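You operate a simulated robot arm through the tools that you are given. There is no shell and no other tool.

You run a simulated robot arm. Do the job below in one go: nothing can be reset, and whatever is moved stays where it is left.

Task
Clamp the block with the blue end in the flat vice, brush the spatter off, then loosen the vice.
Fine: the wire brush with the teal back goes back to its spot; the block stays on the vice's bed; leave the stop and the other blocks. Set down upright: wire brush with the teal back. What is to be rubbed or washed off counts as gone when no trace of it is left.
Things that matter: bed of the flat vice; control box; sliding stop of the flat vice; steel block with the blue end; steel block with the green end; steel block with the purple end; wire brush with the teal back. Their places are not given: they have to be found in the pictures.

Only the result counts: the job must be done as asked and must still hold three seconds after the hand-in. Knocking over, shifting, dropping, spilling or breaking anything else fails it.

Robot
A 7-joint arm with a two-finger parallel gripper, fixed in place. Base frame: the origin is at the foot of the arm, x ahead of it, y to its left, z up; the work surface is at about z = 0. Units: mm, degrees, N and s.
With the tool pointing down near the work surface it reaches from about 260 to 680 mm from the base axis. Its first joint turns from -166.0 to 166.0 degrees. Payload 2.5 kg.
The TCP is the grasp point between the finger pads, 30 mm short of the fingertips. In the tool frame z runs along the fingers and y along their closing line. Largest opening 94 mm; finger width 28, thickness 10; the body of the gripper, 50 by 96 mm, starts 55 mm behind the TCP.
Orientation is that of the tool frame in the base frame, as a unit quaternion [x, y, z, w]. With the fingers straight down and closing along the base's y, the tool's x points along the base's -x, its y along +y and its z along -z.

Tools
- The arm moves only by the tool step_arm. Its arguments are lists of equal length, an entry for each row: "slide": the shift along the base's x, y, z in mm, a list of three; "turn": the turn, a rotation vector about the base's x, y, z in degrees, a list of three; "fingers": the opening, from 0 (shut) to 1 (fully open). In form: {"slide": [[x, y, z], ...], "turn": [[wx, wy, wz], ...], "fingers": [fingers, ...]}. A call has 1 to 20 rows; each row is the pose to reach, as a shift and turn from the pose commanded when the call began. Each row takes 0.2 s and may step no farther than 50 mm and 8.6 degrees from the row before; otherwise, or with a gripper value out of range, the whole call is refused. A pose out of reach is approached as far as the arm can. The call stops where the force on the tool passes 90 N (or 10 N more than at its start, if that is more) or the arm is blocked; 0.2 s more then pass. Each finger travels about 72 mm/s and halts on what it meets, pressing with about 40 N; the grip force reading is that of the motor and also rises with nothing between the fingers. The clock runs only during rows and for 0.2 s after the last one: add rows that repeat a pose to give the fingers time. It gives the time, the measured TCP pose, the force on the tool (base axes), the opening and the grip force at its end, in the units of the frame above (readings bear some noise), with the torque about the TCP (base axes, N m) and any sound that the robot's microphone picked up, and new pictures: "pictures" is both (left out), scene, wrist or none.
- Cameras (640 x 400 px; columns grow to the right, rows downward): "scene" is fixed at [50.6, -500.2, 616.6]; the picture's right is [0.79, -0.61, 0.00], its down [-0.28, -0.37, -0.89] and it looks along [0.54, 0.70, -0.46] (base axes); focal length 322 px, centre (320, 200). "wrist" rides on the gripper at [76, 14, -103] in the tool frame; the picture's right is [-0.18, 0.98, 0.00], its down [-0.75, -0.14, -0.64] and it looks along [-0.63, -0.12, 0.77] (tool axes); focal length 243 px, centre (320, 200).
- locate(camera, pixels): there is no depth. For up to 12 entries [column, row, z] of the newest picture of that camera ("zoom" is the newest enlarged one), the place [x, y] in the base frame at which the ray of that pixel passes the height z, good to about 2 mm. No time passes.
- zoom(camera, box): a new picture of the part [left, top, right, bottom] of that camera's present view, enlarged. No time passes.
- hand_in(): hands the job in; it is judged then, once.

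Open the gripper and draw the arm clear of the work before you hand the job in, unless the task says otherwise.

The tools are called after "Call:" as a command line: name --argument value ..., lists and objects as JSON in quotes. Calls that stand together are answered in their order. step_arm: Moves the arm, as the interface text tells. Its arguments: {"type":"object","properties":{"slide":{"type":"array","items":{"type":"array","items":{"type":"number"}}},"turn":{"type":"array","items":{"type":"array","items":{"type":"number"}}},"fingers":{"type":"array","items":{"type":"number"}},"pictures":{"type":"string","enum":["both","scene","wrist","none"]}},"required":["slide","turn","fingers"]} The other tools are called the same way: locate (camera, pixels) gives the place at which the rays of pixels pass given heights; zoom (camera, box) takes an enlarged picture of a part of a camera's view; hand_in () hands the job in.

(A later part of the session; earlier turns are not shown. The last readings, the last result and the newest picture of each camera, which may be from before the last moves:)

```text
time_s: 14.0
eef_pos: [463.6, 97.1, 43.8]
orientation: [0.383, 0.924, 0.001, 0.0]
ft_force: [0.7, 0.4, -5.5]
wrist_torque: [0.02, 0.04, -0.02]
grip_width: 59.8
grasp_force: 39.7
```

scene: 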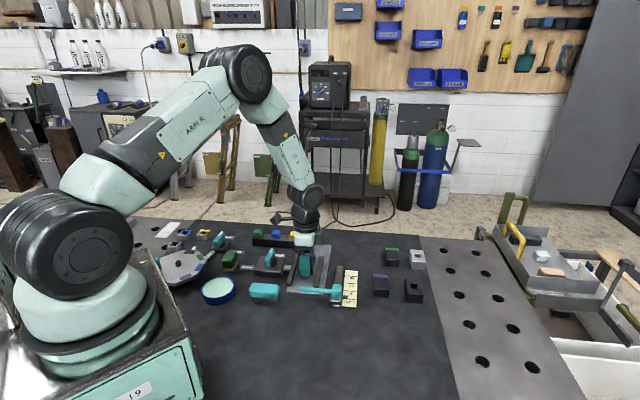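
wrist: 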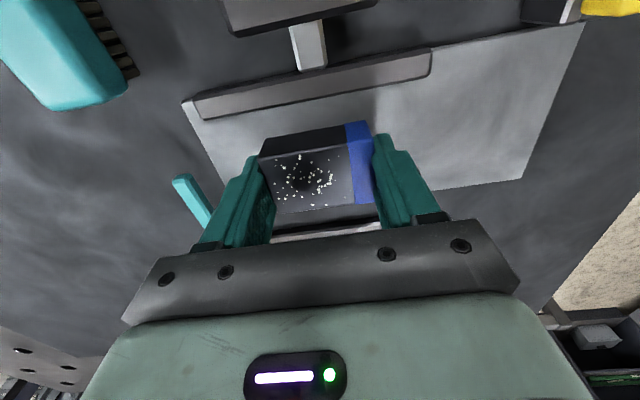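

Still free (−5.5 N, just weight) at z≈43.8. I continue in 1 mm steps.

Call:
step_arm --slide '[[0, 0, -1], [0, 0, -2], [0, 0, -2]]' --turn '[[0, 0, 0], [0, 0, 0], [0, 0, 0]]' --fingers '[0.5, 0.5, 0.5]' --pictures "none"

```text
time_s: 14.8
eef_pos: [461.8, 95.9, 42.1]
orientation: [0.382, 0.924, 0.0, -0.001]
ft_force: [0.4, 0.0, -4.0]
wrist_torque: [0.02, -0.02, 0.0]
grip_width: 59.8
grasp_force: 40.0
```

No contact yet; I go down another 1.5 mm.

Call:
step_arm --slide '[[0, 0, -1], [0, 0, -1.5], [0, 0, -1.5]]' --turn '[[0, 0, 0], [0, 0, 0], [0, 0, 0]]' --fingers '[0.5, 0.5, 0.5]' --pictures "none"

```text
time_s: 15.6
eef_pos: [462.0, 95.4, 41.9]
orientation: [0.382, 0.924, 0.0, 0.0]
ft_force: [0.2, -0.6, -4.9]
wrist_torque: [0.0, -0.01, -0.03]
grip_width: 59.4
grasp_force: 40.3
```

Still hanging free at about z 40.5–42. I continue down by another 1.5 mm.

Call:
step_arm --slide '[[0, 0, -0.8], [0, 0, -1.5], [0, 0, -1.5]]' --turn '[[0, 0, 0], [0, 0, 0], [0, 0, 0]]' --fingers '[0.5, 0.5, 0.5]' --pictures "scene"

Call:
zoom --camera "scene" --box '[290, 240, 334, 285]'

```text
time_s: 16.4
eef_pos: [460.6, 96.5, 39.4]
orientation: [0.383, 0.924, 0.0, -0.001]
ft_force: [-0.5, -0.3, -5.3]
wrist_torque: [-0.01, 0.03, 0.0]
grip_width: 59.8
grasp_force: 39.6
```

scene: 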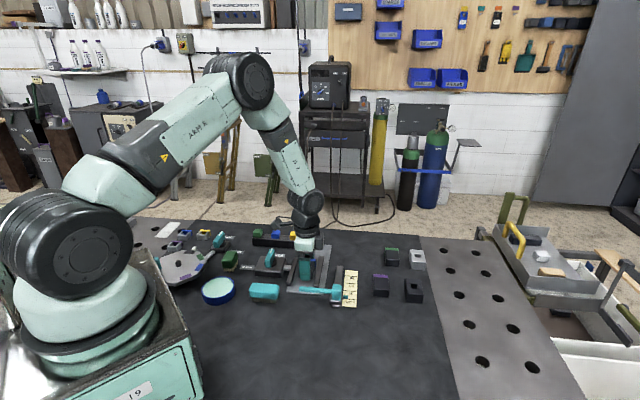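

```text
8.89 times, centred on (312, 262) of scene
```

zoom: 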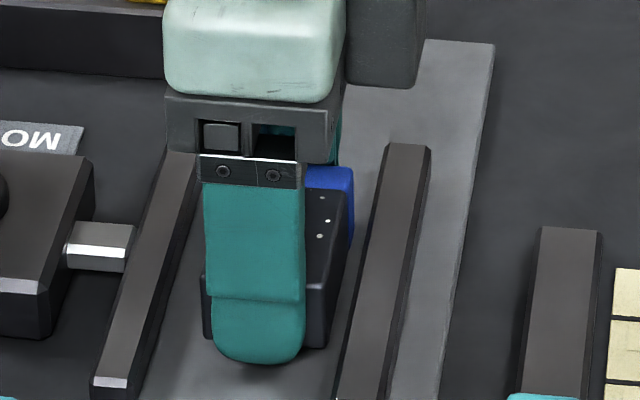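

Very close to the bed now (block bottom ≈5 mm). Continue another 1.5 mm.

Call:
step_arm --slide '[[0, 0, -0.8], [0, 0, -1.5], [0, 0, -1.5]]' --turn '[[0, 0, 0], [0, 0, 0], [0, 0, 0]]' --fingers '[0.5, 0.5, 0.5]' --pictures "none"

```text
time_s: 17.2
eef_pos: [463.1, 95.9, 38.3]
orientation: [0.382, 0.924, 0.001, 0.001]
ft_force: [-0.2, 0.5, -5.1]
wrist_torque: [0.04, -0.02, 0.02]
grip_width: 59.4
grasp_force: 39.6
```

Still no contact; another 1 mm.

Call:
step_arm --slide '[[0, 0, -0.6], [0, 0, -1.2], [0, 0, -1.2]]' --turn '[[0, 0, 0], [0, 0, 0], [0, 0, 0]]' --fingers '[0.5, 0.5, 0.5]' --pictures "none"

```text
time_s: 18.0
eef_pos: [463.3, 95.6, 37.5]
orientation: [0.382, 0.924, 0.0, 0.001]
ft_force: [-1.3, 0.0, -1.0]
wrist_torque: [0.13, -0.01, -0.01]
grip_width: 59.6
grasp_force: 39.7
```

The weight is now carried by the bed (force −1 N). I release and lift away straight up.

Call:
step_arm --slide '[[0, 0, 0], [0, 0, 0], [0, 0, 0], [0, 0, 0], [0, 0, 30], [0, 0, 70], [0, 0, 110], [0, 0, 110]]' --turn '[[0, 0, 0], [0, 0, 0], [0, 0, 0], [0, 0, 0], [0, 0, 0], [0, 0, 0], [0, 0, 0], [0, 0, 0]]' --fingers '[0.7, 0.85, 0.95, 0.95, 0.95, 0.95, 0.95, 0.95]'

Call:
zoom --camera "wrist" --box '[200, 0, 456, 160]'

Call:
zoom --camera "scene" --box '[265, 235, 345, 305]'

```text
time_s: 19.8
eef_pos: [462.0, 95.1, 146.4]
orientation: [0.382, 0.924, 0.0, -0.001]
ft_force: [0.4, 0.1, -0.3]
wrist_torque: [0.0, -0.02, 0.03]
grip_width: 89.5
grasp_force: 0.0
```

scene: 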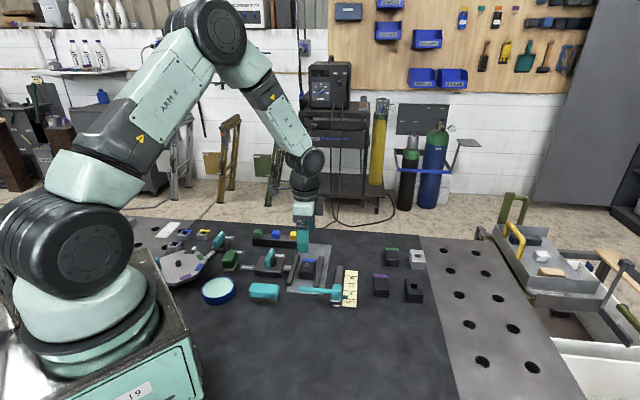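
wrist: 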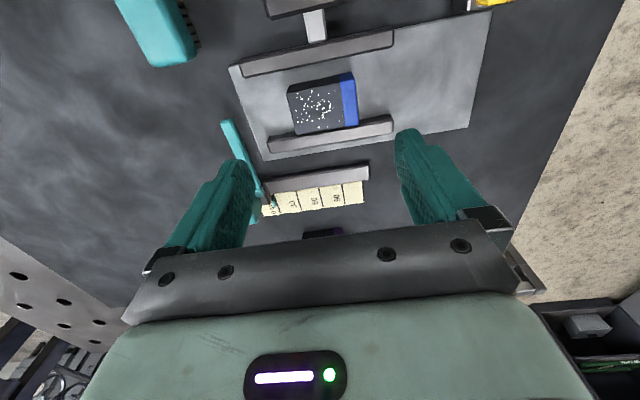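

```text
2.50 times, centred on (328, 80) of wrist
```

zoom: 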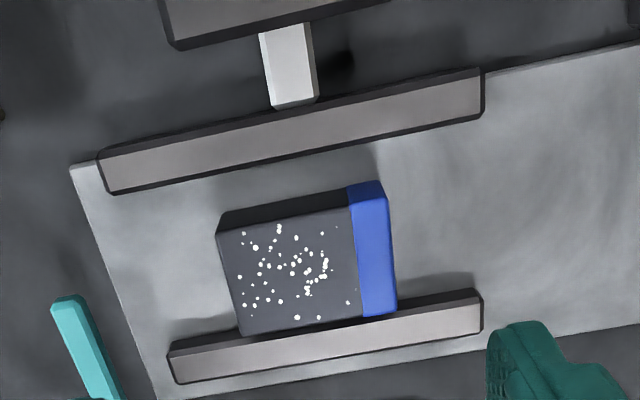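

```text
5.71 times, centred on (305, 270) of scene
```

zoom: 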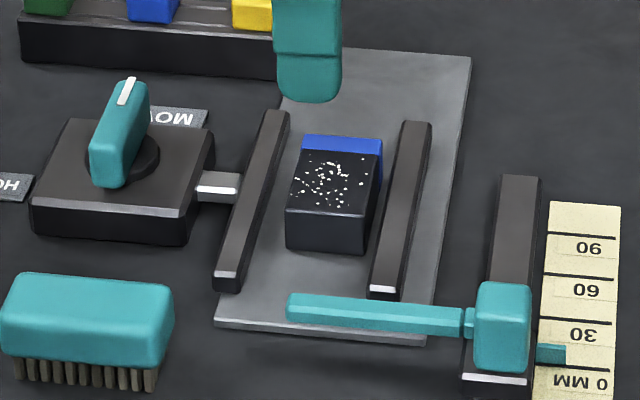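

The block lies flat on the bed near the fixed jaw, aligned with it. Next I move above the knob box to measure the knob.

Call:
step_arm --slide '[[-20, 22, 20], [-45, 45, 35], [-60, 65, 45], [-72, 85, 54], [-72, 85, 54]]' --turn '[[0, 0, 0], [0, 0, 0], [0, 0, 0], [0, 0, 0], [0, 0, 0]]' --fingers '[0.95, 0.95, 0.95, 0.95, 0.95]'

Call:
zoom --camera "wrist" --box '[240, 20, 432, 140]'

Call:
zoom --camera "scene" --box '[240, 235, 304, 280]'

```text
time_s: 21.0
eef_pos: [389.9, 182.5, 199.9]
orientation: [0.383, 0.924, 0.0, 0.0]
ft_force: [0.1, 0.0, -0.6]
wrist_torque: [0.01, 0.0, -0.03]
grip_width: 89.4
grasp_force: 0.1
```

scene: 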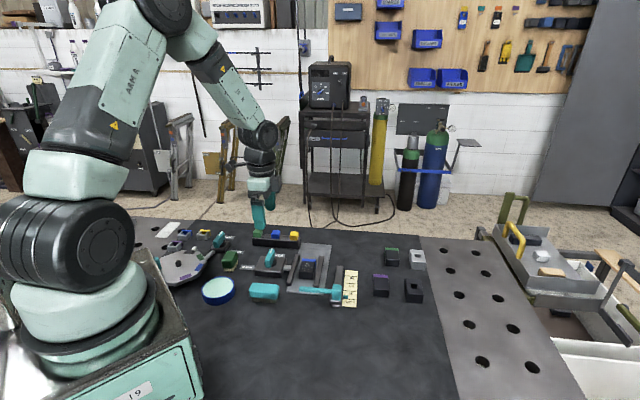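
wrist: 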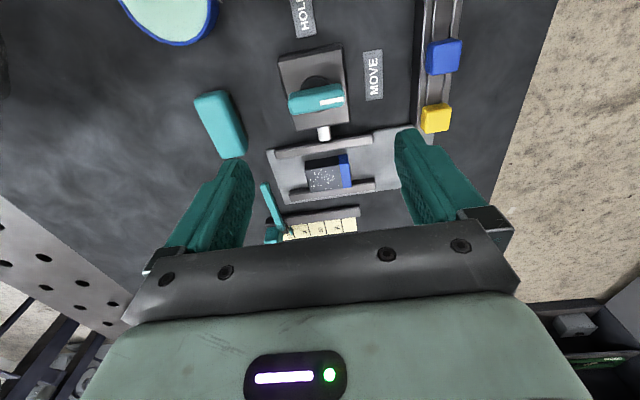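

```text
3.33 times, centred on (336, 80) of wrist
```

zoom: 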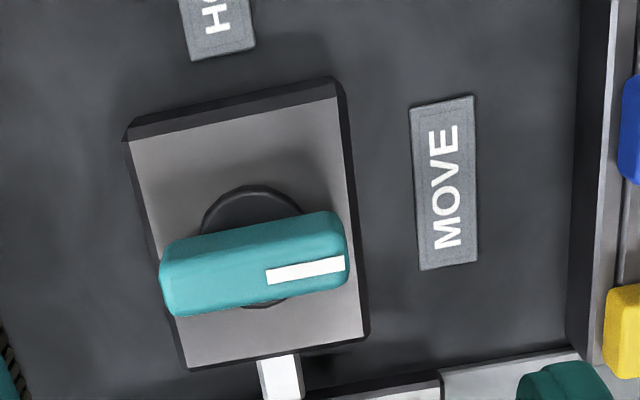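

```text
8.89 times, centred on (272, 258) of scene
```

zoom: 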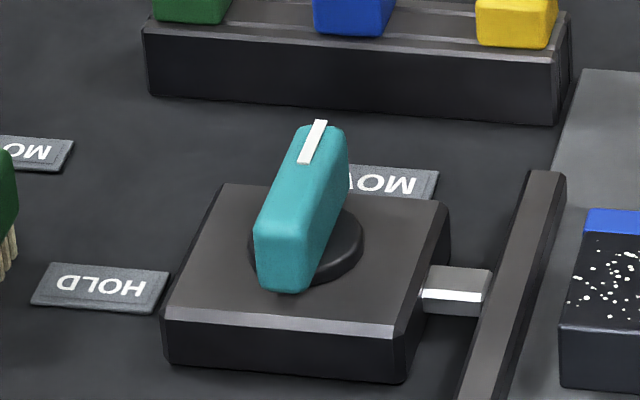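

The knob handle now points along +u to MOVE, and HOLD lies on the −v side: a 90° turn. I triangulate the knob's axis and height.

Call:
locate --camera "zoom" --pixels '[[305, 247, 20], [305, 247, 30], [280, 228, 50], [280, 228, 60], [322, 121, 50], [322, 121, 60], [164, 322, 20], [164, 322, 25], [448, 207, 20], [448, 207, 25], [221, 185, 20], [397, 333, 20]]'

Call:
locate --camera "wrist" --pixels '[[315.6, 93.5, 20], [315.6, 93.5, 30], [343.8, 98.9, 50], [343.8, 98.9, 60], [289.5, 107, 50], [289.5, 107, 60], [278.6, 62.5, 20], [278.6, 62.5, 25], [342, 49, 20], [350, 121, 20], [295.5, 131, 20]]'

```text
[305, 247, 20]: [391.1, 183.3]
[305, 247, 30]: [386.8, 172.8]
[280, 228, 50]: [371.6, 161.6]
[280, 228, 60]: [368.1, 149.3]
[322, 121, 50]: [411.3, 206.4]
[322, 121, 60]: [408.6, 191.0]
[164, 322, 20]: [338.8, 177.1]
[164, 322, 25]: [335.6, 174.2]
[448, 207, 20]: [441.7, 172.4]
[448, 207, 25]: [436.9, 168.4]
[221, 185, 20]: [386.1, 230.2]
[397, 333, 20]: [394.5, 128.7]
```

```text
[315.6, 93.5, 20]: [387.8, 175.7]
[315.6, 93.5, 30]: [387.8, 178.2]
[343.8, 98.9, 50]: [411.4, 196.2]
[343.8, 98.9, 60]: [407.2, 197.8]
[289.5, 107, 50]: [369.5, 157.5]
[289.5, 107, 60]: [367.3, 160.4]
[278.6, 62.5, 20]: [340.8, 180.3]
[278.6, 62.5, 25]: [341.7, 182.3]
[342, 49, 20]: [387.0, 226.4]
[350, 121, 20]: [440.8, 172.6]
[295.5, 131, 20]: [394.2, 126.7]
```

Knob axis ≈ (389,177), handle top z≈55, 55 mm long along u. I need the fingers to close along v, so I rotate the gripper −90° up here (to yaw −135) and position over the knob axis.

Call:
step_arm --slide '[[0, -1, 0], [0, -2, 0], [0, -3, 0], [0, -4, 0], [0, -5, 0], [0, -5, 0], [0, -5, 0], [0, -5, 0], [0, -5, 0], [0, -5, 0], [0, -5, 0], [0, -5, 0]]' --turn '[[0, 0, -8.2], [0, 0, -16.4], [0, 0, -24.6], [0, 0, -32.8], [0, 0, -41], [0, 0, -49.2], [0, 0, -57.4], [0, 0, -65.6], [0, 0, -73.8], [0, 0, -82], [0, 0, -90], [0, 0, -90]]' --fingers '[0.95, 0.95, 0.95, 0.95, 0.95, 0.95, 0.95, 0.95, 0.95, 0.95, 0.95, 0.95]'

Call:
zoom --camera "wrist" --box '[240, 20, 432, 140]'

```text
time_s: 23.6
eef_pos: [389.5, 175.8, 201.8]
orientation: [0.924, 0.382, 0.0, 0.001]
ft_force: [-0.8, -0.6, 0.6]
wrist_torque: [0.01, 0.0, -0.02]
grip_width: 89.3
grasp_force: 0.0
```

scene: 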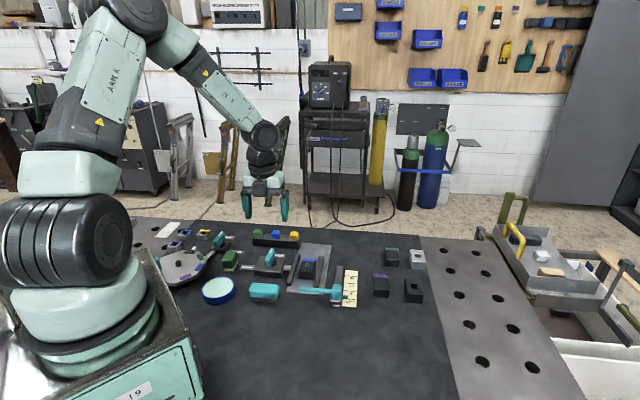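
wrist: 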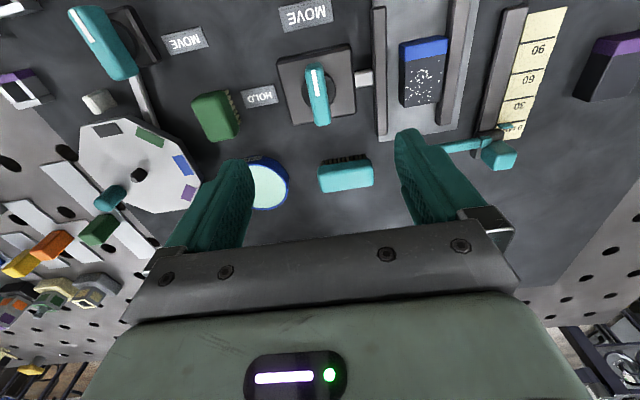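

```text
3.33 times, centred on (336, 80) of wrist
```

zoom: 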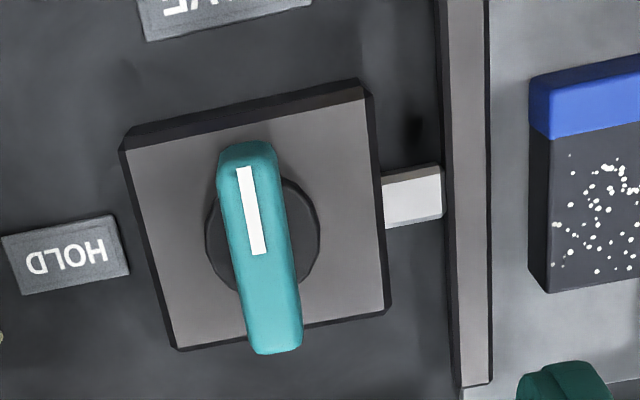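

The rotation worked. I re-measure the disc centre, handle ends and handle width from this side.

Call:
locate --camera "zoom" --pixels '[[262, 236, 26], [243, 166, 55], [257, 255, 55], [276, 335, 55], [221, 165, 55], [275, 158, 55], [247, 345, 55], [300, 335, 55]]'

```text
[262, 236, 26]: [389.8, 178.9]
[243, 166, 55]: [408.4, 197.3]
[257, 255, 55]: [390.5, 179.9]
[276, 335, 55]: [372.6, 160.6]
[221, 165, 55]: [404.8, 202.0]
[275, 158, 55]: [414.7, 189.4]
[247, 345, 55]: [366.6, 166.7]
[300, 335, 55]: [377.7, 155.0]
```

Axis ≈ (389.7,178.2), handle ~17 mm wide. I descend over the knob to TCP z≈63 with fingers either side of the handle.

Call:
step_arm --slide '[[0, 1.5, -45], [0, 1.5, -90], [0, 1.5, -120], [0, 1.5, -132], [0, 1.5, -138], [0, 1.5, -138]]' --turn '[[0, 0, 0], [0, 0, 0], [0, 0, 0], [0, 0, 0], [0, 0, 0], [0, 0, 0]]' --fingers '[0.8, 0.8, 0.8, 0.8, 0.8, 0.8]'

Call:
zoom --camera "wrist" --box '[160, 50, 480, 250]'

Call:
zoom --camera "scene" --box '[235, 205, 315, 285]'

```text
time_s: 25.0
eef_pos: [388.9, 177.7, 61.6]
orientation: [0.924, 0.382, 0.001, 0.002]
ft_force: [0.6, -0.1, 0.5]
wrist_torque: [0.04, -0.04, -0.01]
grip_width: 75.1
grasp_force: 0.0
```

scene: 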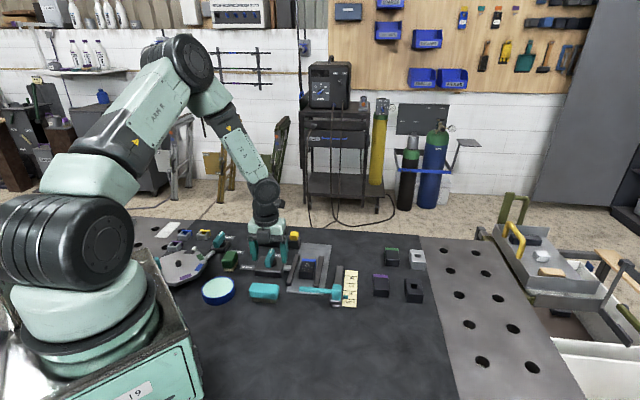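
wrist: 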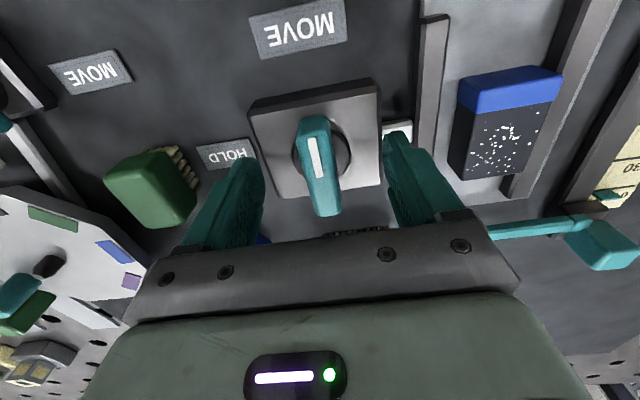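

```text
2.00 times, centred on (320, 150) of wrist
```

zoom: 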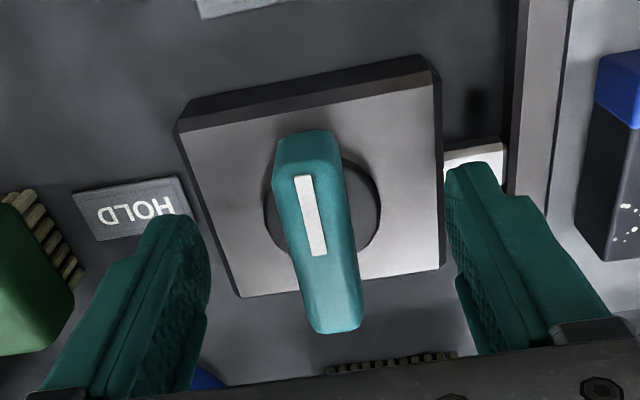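

```text
5.00 times, centred on (275, 245) of scene
```

zoom: 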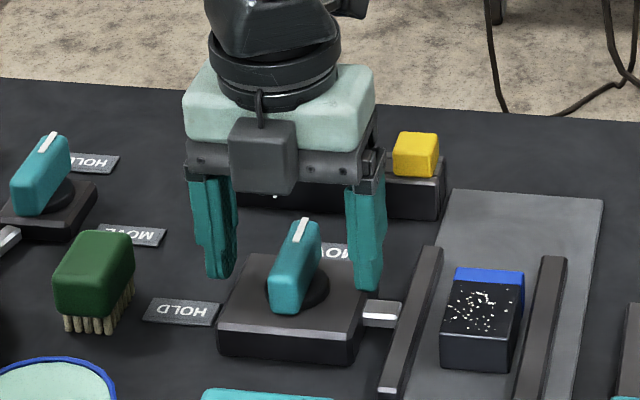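

The handle sits midway between the fingers. I close on it.

Call:
step_arm --slide '[[0, 0, 0], [0, 0, 0], [0, 0, 0], [0, 0, 0]]' --turn '[[0, 0, 0], [0, 0, 0], [0, 0, 0], [0, 0, 0]]' --fingers '[0.5, 0.3, 0.12, 0.12]'

Call:
zoom --camera "wrist" --box '[160, 50, 480, 250]'

```text
time_s: 26.0
eef_pos: [389.1, 176.7, 63.1]
orientation: [0.924, 0.382, 0.002, 0.001]
ft_force: [4.4, -3.1, -3.0]
wrist_torque: [0.34, -0.02, 0.04]
grip_width: 17.9
grasp_force: 45.1
```

scene: 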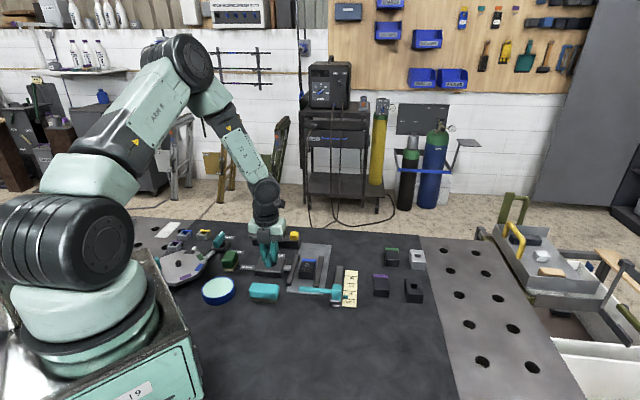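
wrist: 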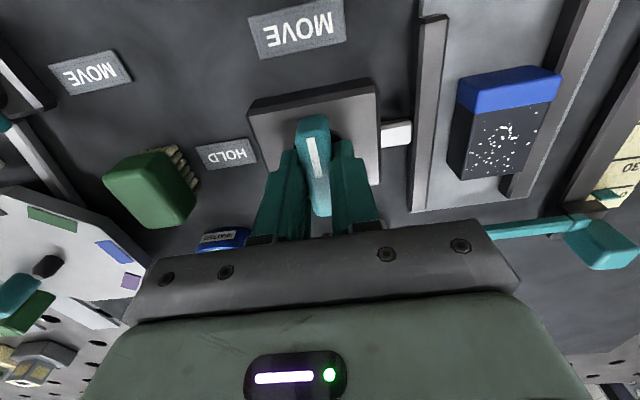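

```text
2.00 times, centred on (320, 150) of wrist
```

zoom: 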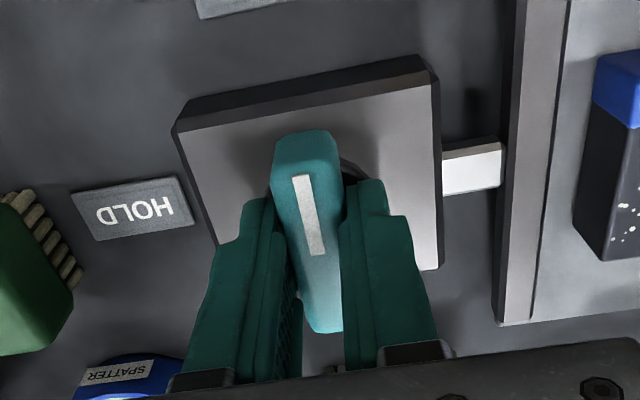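

Gripped at 17.9 mm with small side forces. I start turning +z by 30° toward HOLD and check forces.

Call:
step_arm --slide '[[0, 0, 0], [0, 0, 0], [0, 0, 0], [0, 0, 0], [0, 0, 0], [0, 0, 0]]' --turn '[[0, 0, 6], [0, 0, 12], [0, 0, 18], [0, 0, 24], [0, 0, 30], [0, 0, 30]]' --fingers '[0.12, 0.12, 0.12, 0.12, 0.12, 0.12]'

Call:
zoom --camera "wrist" --box '[160, 50, 480, 250]'

```text
time_s: 27.4
eef_pos: [388.8, 178.3, 62.8]
orientation: [0.793, 0.61, 0.0, -0.001]
ft_force: [-10.3, 0.4, -1.2]
wrist_torque: [-0.65, -0.01, -0.03]
grip_width: 17.8
grasp_force: 44.9
```

scene: 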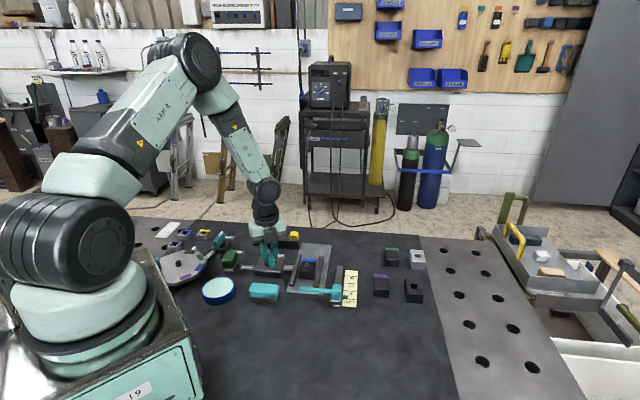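
wrist: 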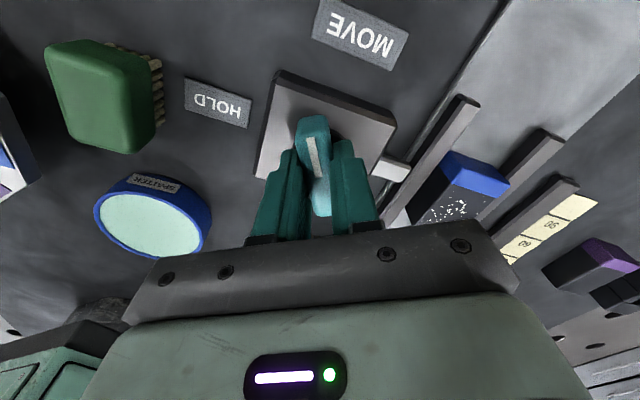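

```text
2.00 times, centred on (320, 150) of wrist
```

zoom: 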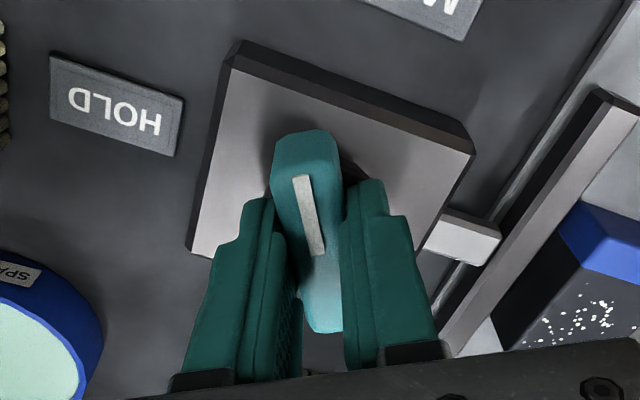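

The knob turns with the gripper and the jaw is advancing toward the block. I continue to 60°, easing slightly in −x.

Call:
step_arm --slide '[[-0.5, 0, 0], [-0.5, 0, 0], [-0.5, 0, 0], [-0.5, 0, 0], [-0.5, 0, 0], [-0.5, 0, 0]]' --turn '[[0, 0, 6], [0, 0, 12], [0, 0, 18], [0, 0, 24], [0, 0, 30], [0, 0, 30]]' --fingers '[0.12, 0.12, 0.12, 0.12, 0.12, 0.12]'

Call:
zoom --camera "scene" --box '[235, 215, 335, 300]'

```text
time_s: 28.8
eef_pos: [388.6, 178.2, 63.9]
orientation: [0.608, 0.794, -0.001, -0.002]
ft_force: [-21.0, 8.4, -23.7]
wrist_torque: [-0.13, -0.41, -0.01]
grip_width: 17.8
grasp_force: 44.7
```

scene: 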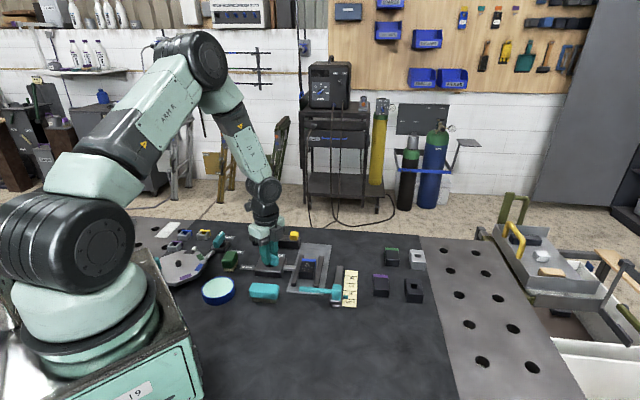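
wrist: 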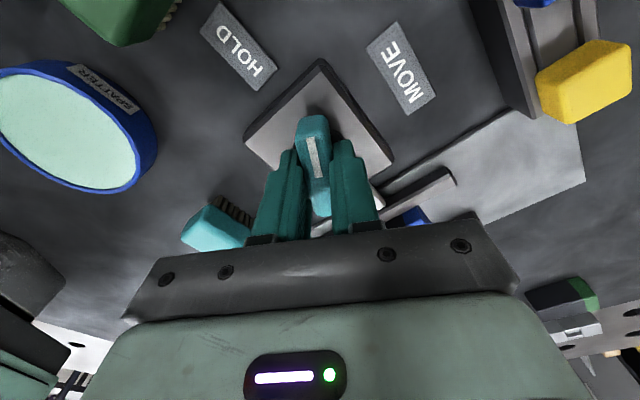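

```text
4.71 times, centred on (285, 258) of scene
```

zoom: 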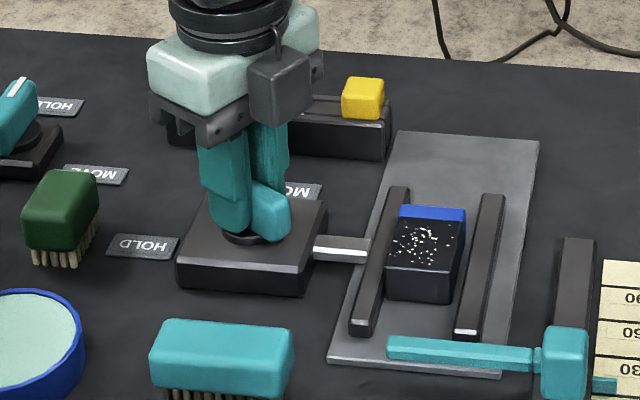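

Jaw is near the block and side forces are moderate. I complete the remaining 30° toward HOLD, relaxing the TCP slightly along the force.

Call:
step_arm --slide '[[-0.5, 0.3, -0.5], [-1, 0.3, -0.8], [-1, 0.3, -0.8], [-1, 0.3, -0.8], [-1, 0.3, -0.8], [-1, 0.3, -0.8]]' --turn '[[0, 0, 0], [0, 0, 6], [0, 0, 12], [0, 0, 18], [0, 0, 24], [0, 0, 24]]' --fingers '[0.12, 0.12, 0.12, 0.12, 0.12, 0.12]'

Call:
zoom --camera "scene" --box '[235, 215, 335, 300]'

```text
time_s: 30.2
eef_pos: [387.6, 178.7, 63.5]
orientation: [0.431, 0.902, 0.0, -0.001]
ft_force: [-22.2, -1.7, -5.2]
wrist_torque: [-0.48, -0.25, 0.06]
grip_width: 17.8
grasp_force: 44.9
```

scene: 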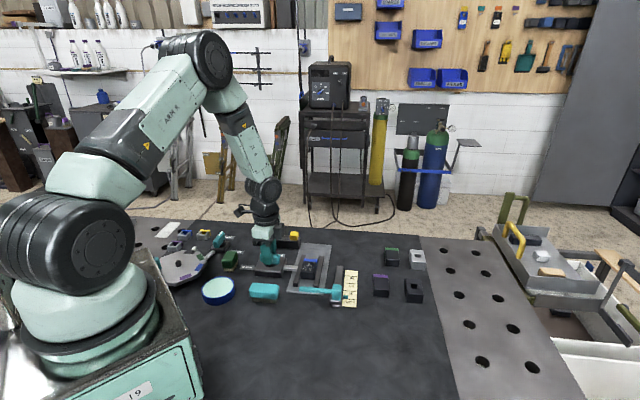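
wrist: 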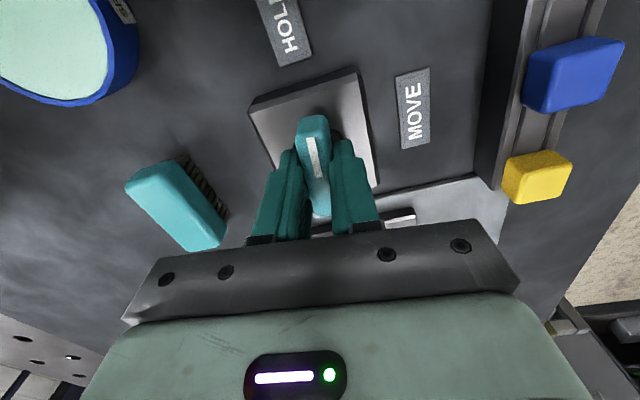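

```text
4.71 times, centred on (285, 258) of scene
```

zoom: 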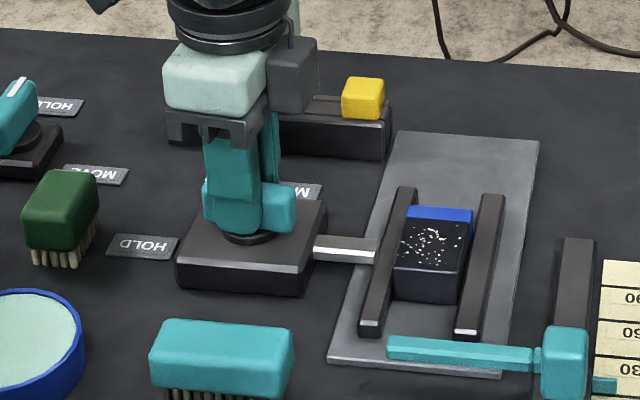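

Jaw is almost on the block. I turn the last ~7° to reach the HOLD mark.

Call:
step_arm --slide '[[-0.7, 0, 0], [-0.7, 0, 0], [-0.7, 0, 0], [-0.7, 0, 0]]' --turn '[[0, 0, 2], [0, 0, 4.5], [0, 0, 7], [0, 0, 7]]' --fingers '[0.12, 0.12, 0.12, 0.12]'

Call:
zoom --camera "scene" --box '[265, 235, 335, 300]'

Call:
zoom --camera "wrist" --box '[200, 0, 456, 240]'

```text
time_s: 31.2
eef_pos: [388.1, 177.0, 63.1]
orientation: [0.376, 0.927, 0.0, -0.001]
ft_force: [-19.7, -7.1, 9.2]
wrist_torque: [0.1, 0.34, -1.08]
grip_width: 17.9
grasp_force: 44.9
```

scene: 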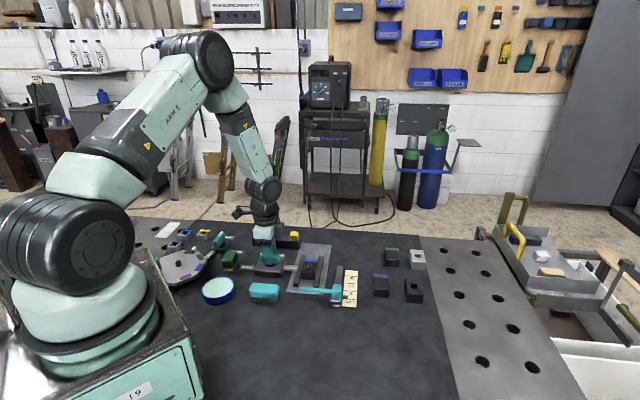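
wrist: 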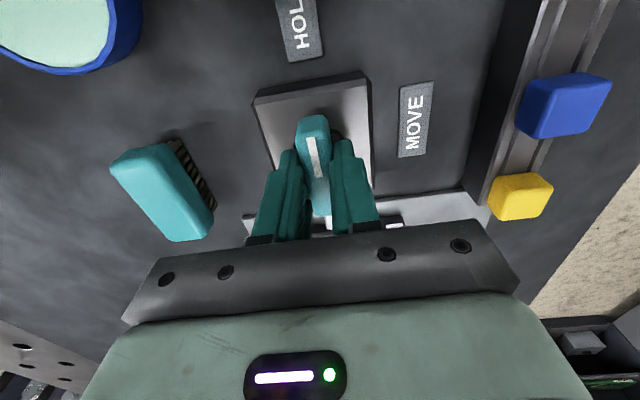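

```text
6.15 times, centred on (300, 268) of scene
```

zoom: 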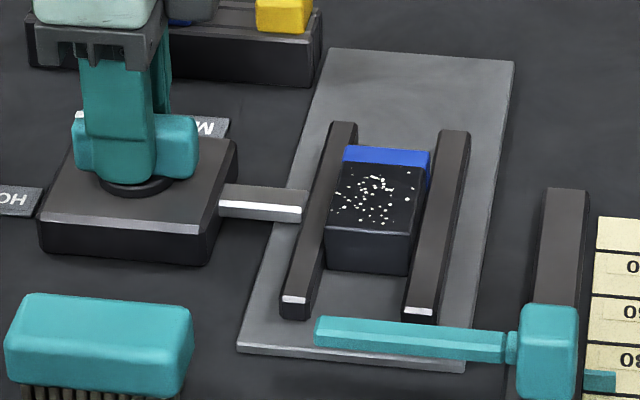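

```text
1.67 times, centred on (328, 120) of wrist
```

zoom: 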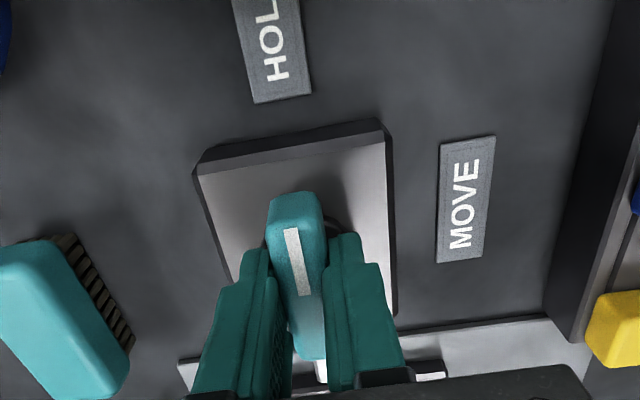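

Torque rose to −1.1 N·m at 90° and the jaw is against the block, with the block against the fixed jaw: clamped. I release the knob and lift.

Call:
step_arm --slide '[[0, 0, 0], [0, 0, 0], [0, 0, 0], [0, 0, 40], [0, 0, 85], [0, 0, 130], [0, 0, 130]]' --turn '[[0, 0, 0], [0, 0, 0], [0, 0, 0], [0, 0, 0], [0, 0, 0], [0, 0, 0], [0, 0, 0]]' --fingers '[0.35, 0.6, 0.6, 0.6, 0.6, 0.6, 0.6]'

Call:
zoom --camera "wrist" --box '[240, 20, 432, 210]'

Call:
zoom --camera "scene" --box '[240, 235, 340, 300]'

```text
time_s: 32.8
eef_pos: [388.1, 177.6, 195.2]
orientation: [0.374, 0.927, 0.0, 0.0]
ft_force: [-0.6, -0.3, 0.7]
wrist_torque: [-0.01, -0.01, -0.01]
grip_width: 56.4
grasp_force: 0.1
```

scene: 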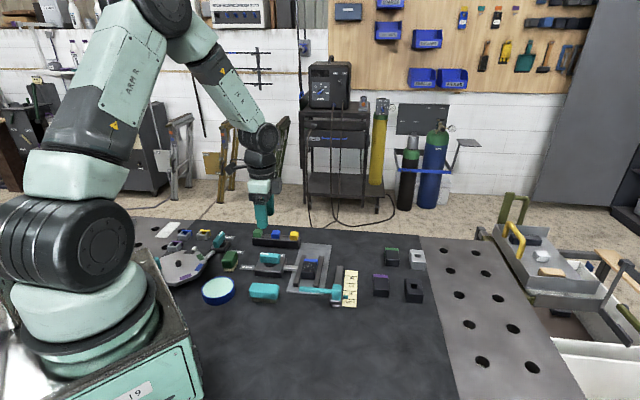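
wrist: 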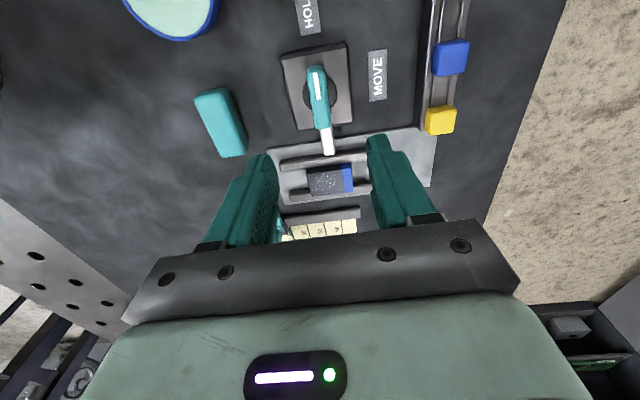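

```text
2.11 times, centred on (336, 115) of wrist
```

zoom: 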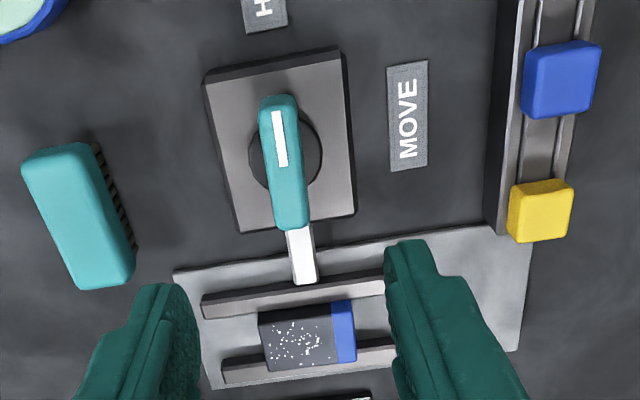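

```text
6.15 times, centred on (290, 268) of scene
```

zoom: 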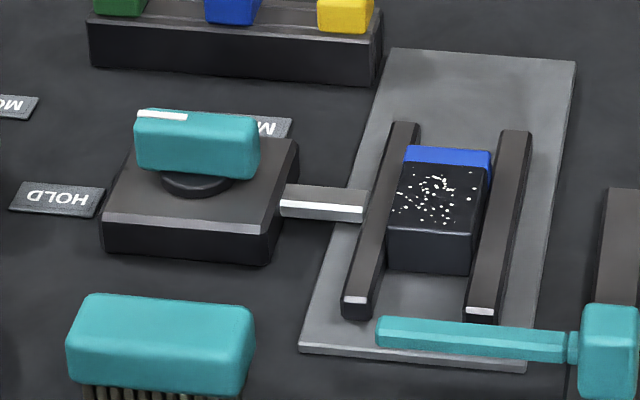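

Knob stays at HOLD. I check closely that both jaws touch the block, and measure the brush.

Call:
zoom --camera "scene" --box '[293, 250, 333, 290]'

Call:
zoom --camera "wrist" --box '[270, 130, 390, 205]'

Call:
zoom --camera "wrist" --box '[180, 75, 270, 165]'

Call:
zoom --camera "scene" --box '[240, 275, 290, 310]'

```text
10.00 times, centred on (313, 270) of scene
```

zoom: 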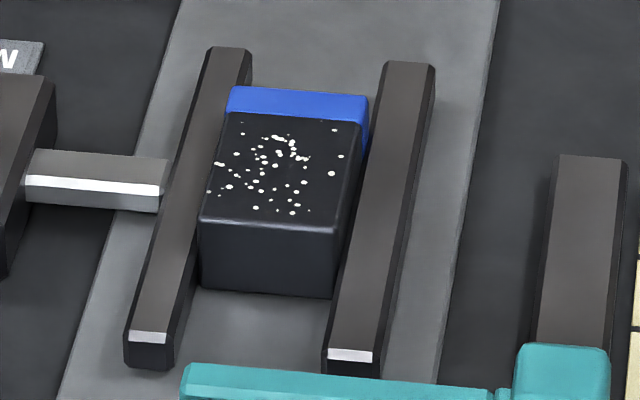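

```text
5.33 times, centred on (330, 168) of wrist
```

zoom: 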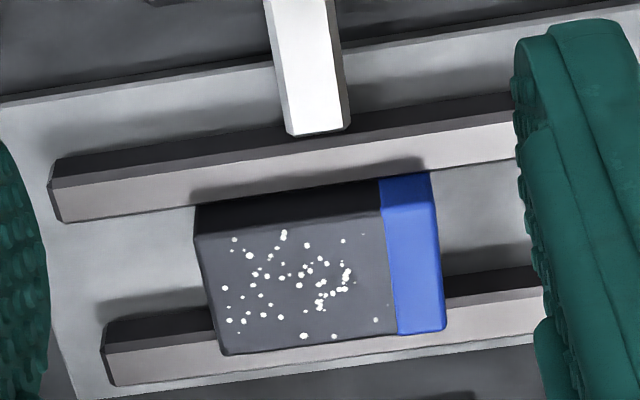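

```text
4.44 times, centred on (225, 120) of wrist
```

zoom: 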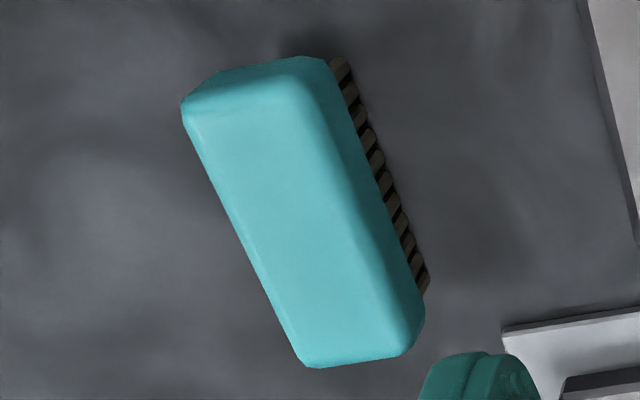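

```text
11.43 times, centred on (265, 292) of scene
```

zoom: 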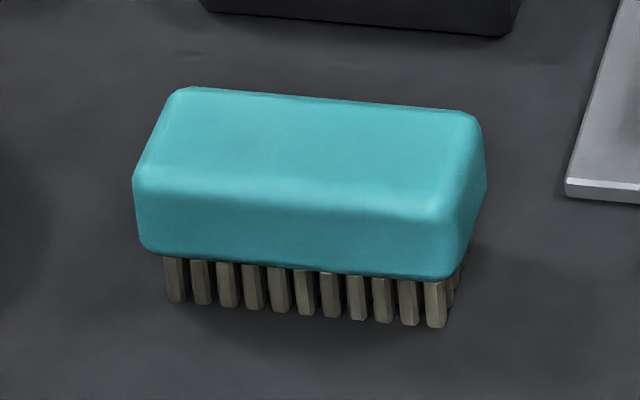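

Both jaws touch the block. Now I triangulate the brush from its bristle tips and back corners.

Call:
locate --camera "zoom" --pixels '[[172, 302, 0], [437, 327, 0], [140, 248, 15], [140, 248, 20], [448, 279, 15], [448, 279, 20], [180, 88, 40], [180, 88, 50], [478, 118, 40], [478, 118, 50], [137, 178, 40], [456, 208, 40]]'

Call:
locate --camera "wrist" --pixels '[[249.3, 139.1, 0], [231.8, 89.6, 0], [194.2, 98.2, 40], [194.2, 98.2, 50], [226.6, 88.1, 40], [226.6, 88.1, 50], [248.4, 148.1, 40], [248.4, 148.1, 50], [221.2, 157.4, 40], [221.2, 157.4, 50]]'

```text
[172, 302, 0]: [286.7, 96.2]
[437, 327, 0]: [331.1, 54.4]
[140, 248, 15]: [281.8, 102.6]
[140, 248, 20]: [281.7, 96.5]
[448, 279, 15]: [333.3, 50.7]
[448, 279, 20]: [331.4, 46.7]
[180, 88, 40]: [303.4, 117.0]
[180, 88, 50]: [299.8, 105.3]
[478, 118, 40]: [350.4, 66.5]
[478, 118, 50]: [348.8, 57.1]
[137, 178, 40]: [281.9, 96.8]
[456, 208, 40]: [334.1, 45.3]
```

```text
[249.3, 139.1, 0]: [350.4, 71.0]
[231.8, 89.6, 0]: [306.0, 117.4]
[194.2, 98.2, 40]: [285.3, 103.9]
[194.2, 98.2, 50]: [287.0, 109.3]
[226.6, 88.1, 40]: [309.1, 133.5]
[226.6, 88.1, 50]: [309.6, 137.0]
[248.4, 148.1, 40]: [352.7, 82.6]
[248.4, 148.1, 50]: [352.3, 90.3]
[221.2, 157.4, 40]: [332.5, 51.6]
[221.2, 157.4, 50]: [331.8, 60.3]
```

The brush is ~74×31 mm, back z≈18–38, centred near (319,86) with long axis along v. I move above it (yaw −45, closing along u) and refine.

Call:
step_arm --slide '[[-17, -23, 0], [-34, -46, 0], [-52, -69, -10], [-69, -91, -35], [-69, -91, -45], [-69, -91, -45]]' --turn '[[0, 0, -1], [0, 0, -1], [0, 0, -1], [0, 0, -1], [0, 0, -1], [0, 0, -1]]' --fingers '[0.8, 0.8, 0.8, 0.8, 0.8, 0.8]'

Call:
zoom --camera "wrist" --box '[240, 40, 400, 140]'

Call:
zoom --camera "scene" --box '[240, 275, 290, 310]'

```text
time_s: 34.2
eef_pos: [318.7, 88.3, 148.9]
orientation: [0.382, 0.924, 0.0, 0.0]
ft_force: [-0.3, 0.6, -0.4]
wrist_torque: [-0.04, -0.02, 0.0]
grip_width: 75.3
grasp_force: 0.1
```

scene: 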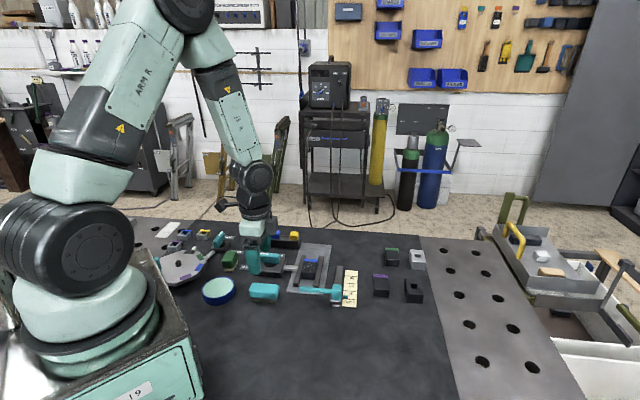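
wrist: 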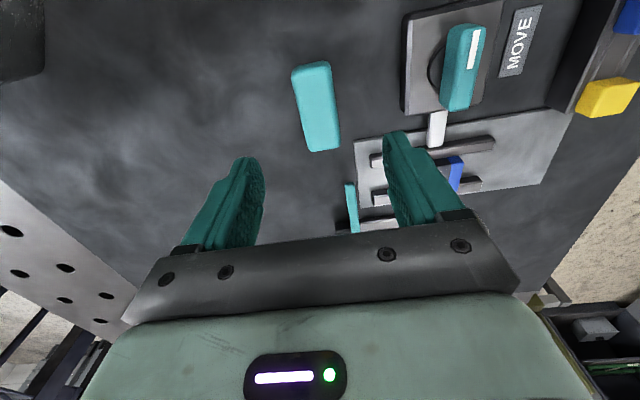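

```text
4.00 times, centred on (320, 90) of wrist
```

zoom: 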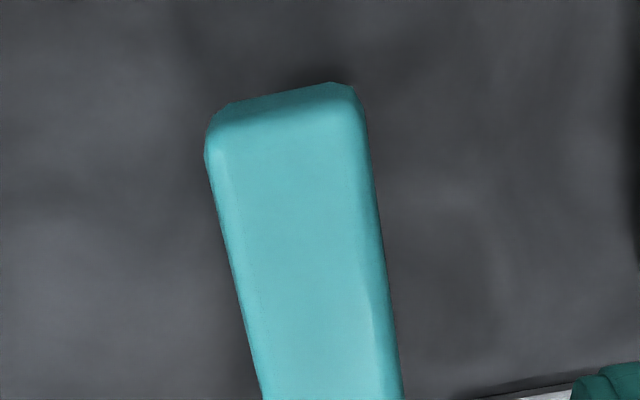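

```text
11.43 times, centred on (265, 292) of scene
```

zoom: 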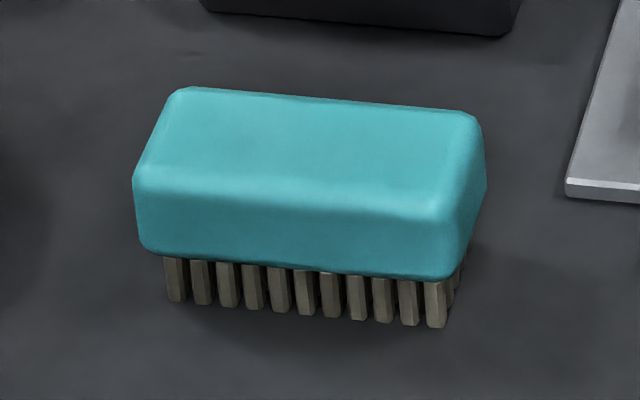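

I locate the brush's side edges in this view.

Call:
locate --camera "wrist" --pixels '[[294.5, 90, 32], [333, 90, 32], [305.5, 140, 32], [340.5, 140, 32], [310, 66, 32], [324, 149, 32], [294.5, 90, 22], [333, 90, 22], [324, 149, 38]]'

```text
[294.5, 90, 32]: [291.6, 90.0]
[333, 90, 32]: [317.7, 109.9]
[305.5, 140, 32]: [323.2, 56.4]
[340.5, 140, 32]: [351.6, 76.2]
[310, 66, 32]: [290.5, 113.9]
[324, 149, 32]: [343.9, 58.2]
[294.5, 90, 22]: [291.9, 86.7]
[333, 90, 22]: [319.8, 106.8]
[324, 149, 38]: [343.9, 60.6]
```

Brush centre ≈ (318,86.5), aligned with −45°; TCP is centred. I descend so the fingertips sit beside the teal back (TCP z≈47).

Call:
step_arm --slide '[[0, -0.7, -40], [0, -0.7, -75], [0, -0.7, -93], [0, -0.7, -102], [0, -0.7, -102]]' --turn '[[0, 0, 0], [0, 0, 0], [0, 0, 0], [0, 0, 0], [0, 0, 0]]' --fingers '[0.8, 0.8, 0.8, 0.8, 0.8]'

Call:
zoom --camera "scene" --box '[235, 255, 295, 310]'

```text
time_s: 35.4
eef_pos: [319.7, 87.2, 44.6]
orientation: [0.382, 0.924, 0.001, 0.0]
ft_force: [-0.4, -0.1, 0.1]
wrist_torque: [-0.01, -0.01, 0.03]
grip_width: 75.0
grasp_force: 0.1
```

scene: 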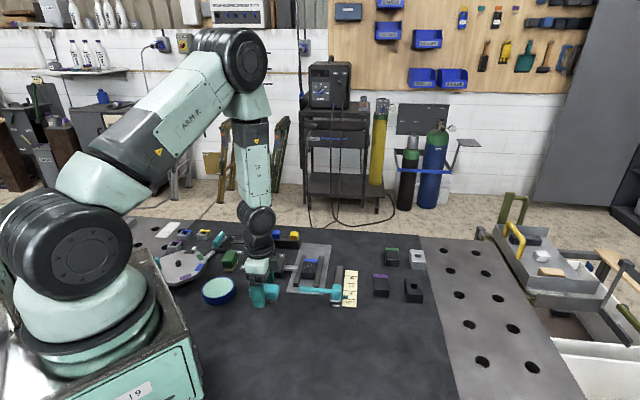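
wrist: 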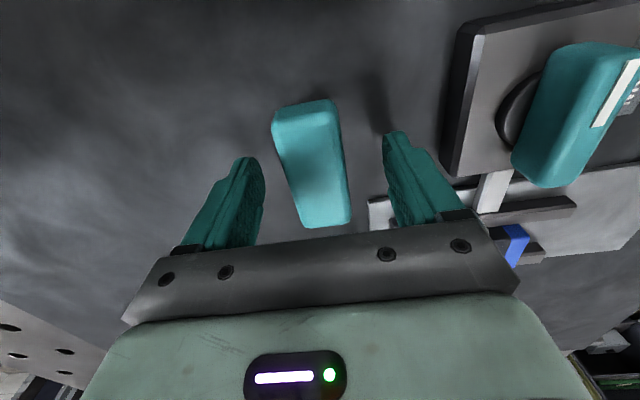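

```text
7.27 times, centred on (265, 282) of scene
```

zoom: 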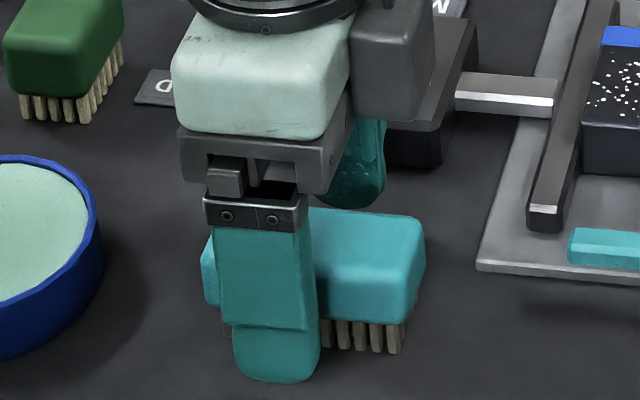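

The brush lies between the fingers, roughly centred. I close on its back.

Call:
step_arm --slide '[[0, 0, 0], [0, 0, 0], [0, 0, 0], [0, 0, 0], [0, 0, 0]]' --turn '[[0, 0, 0], [0, 0, 0], [0, 0, 0], [0, 0, 0], [0, 0, 0]]' --fingers '[0.5, 0.35, 0.25, 0.25, 0.25]'

Call:
zoom --camera "scene" --box '[235, 255, 295, 310]'

```text
time_s: 36.6
eef_pos: [319.0, 86.0, 45.2]
orientation: [0.383, 0.924, 0.0, 0.0]
ft_force: [0.4, -1.1, -0.2]
wrist_torque: [-0.01, 0.01, 0.02]
grip_width: 33.2
grasp_force: 39.7
```

scene: 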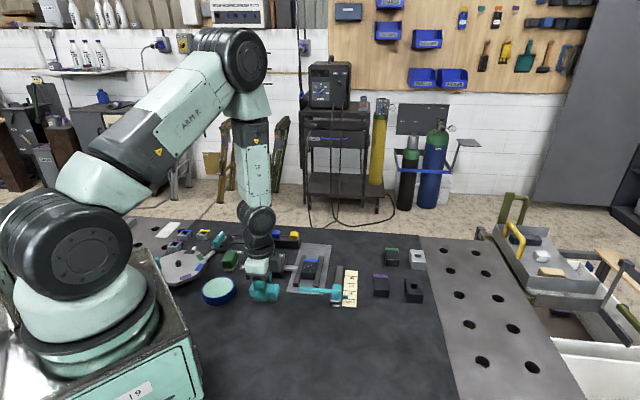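
wrist: 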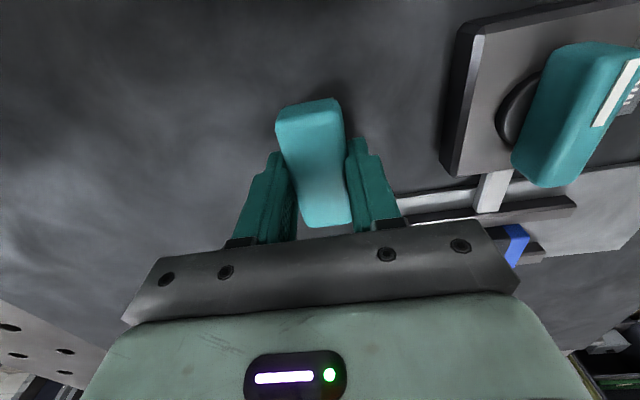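

```text
7.27 times, centred on (265, 282) of scene
```

zoom: 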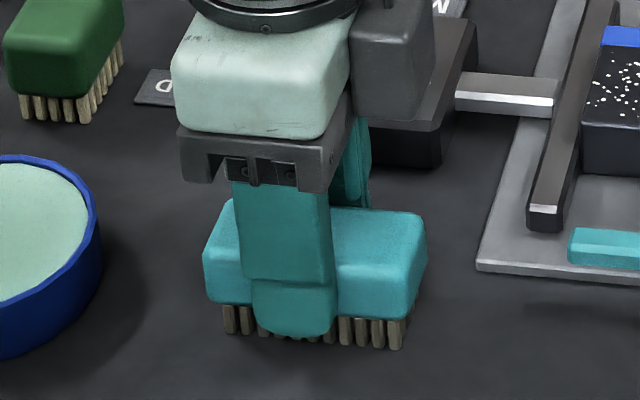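

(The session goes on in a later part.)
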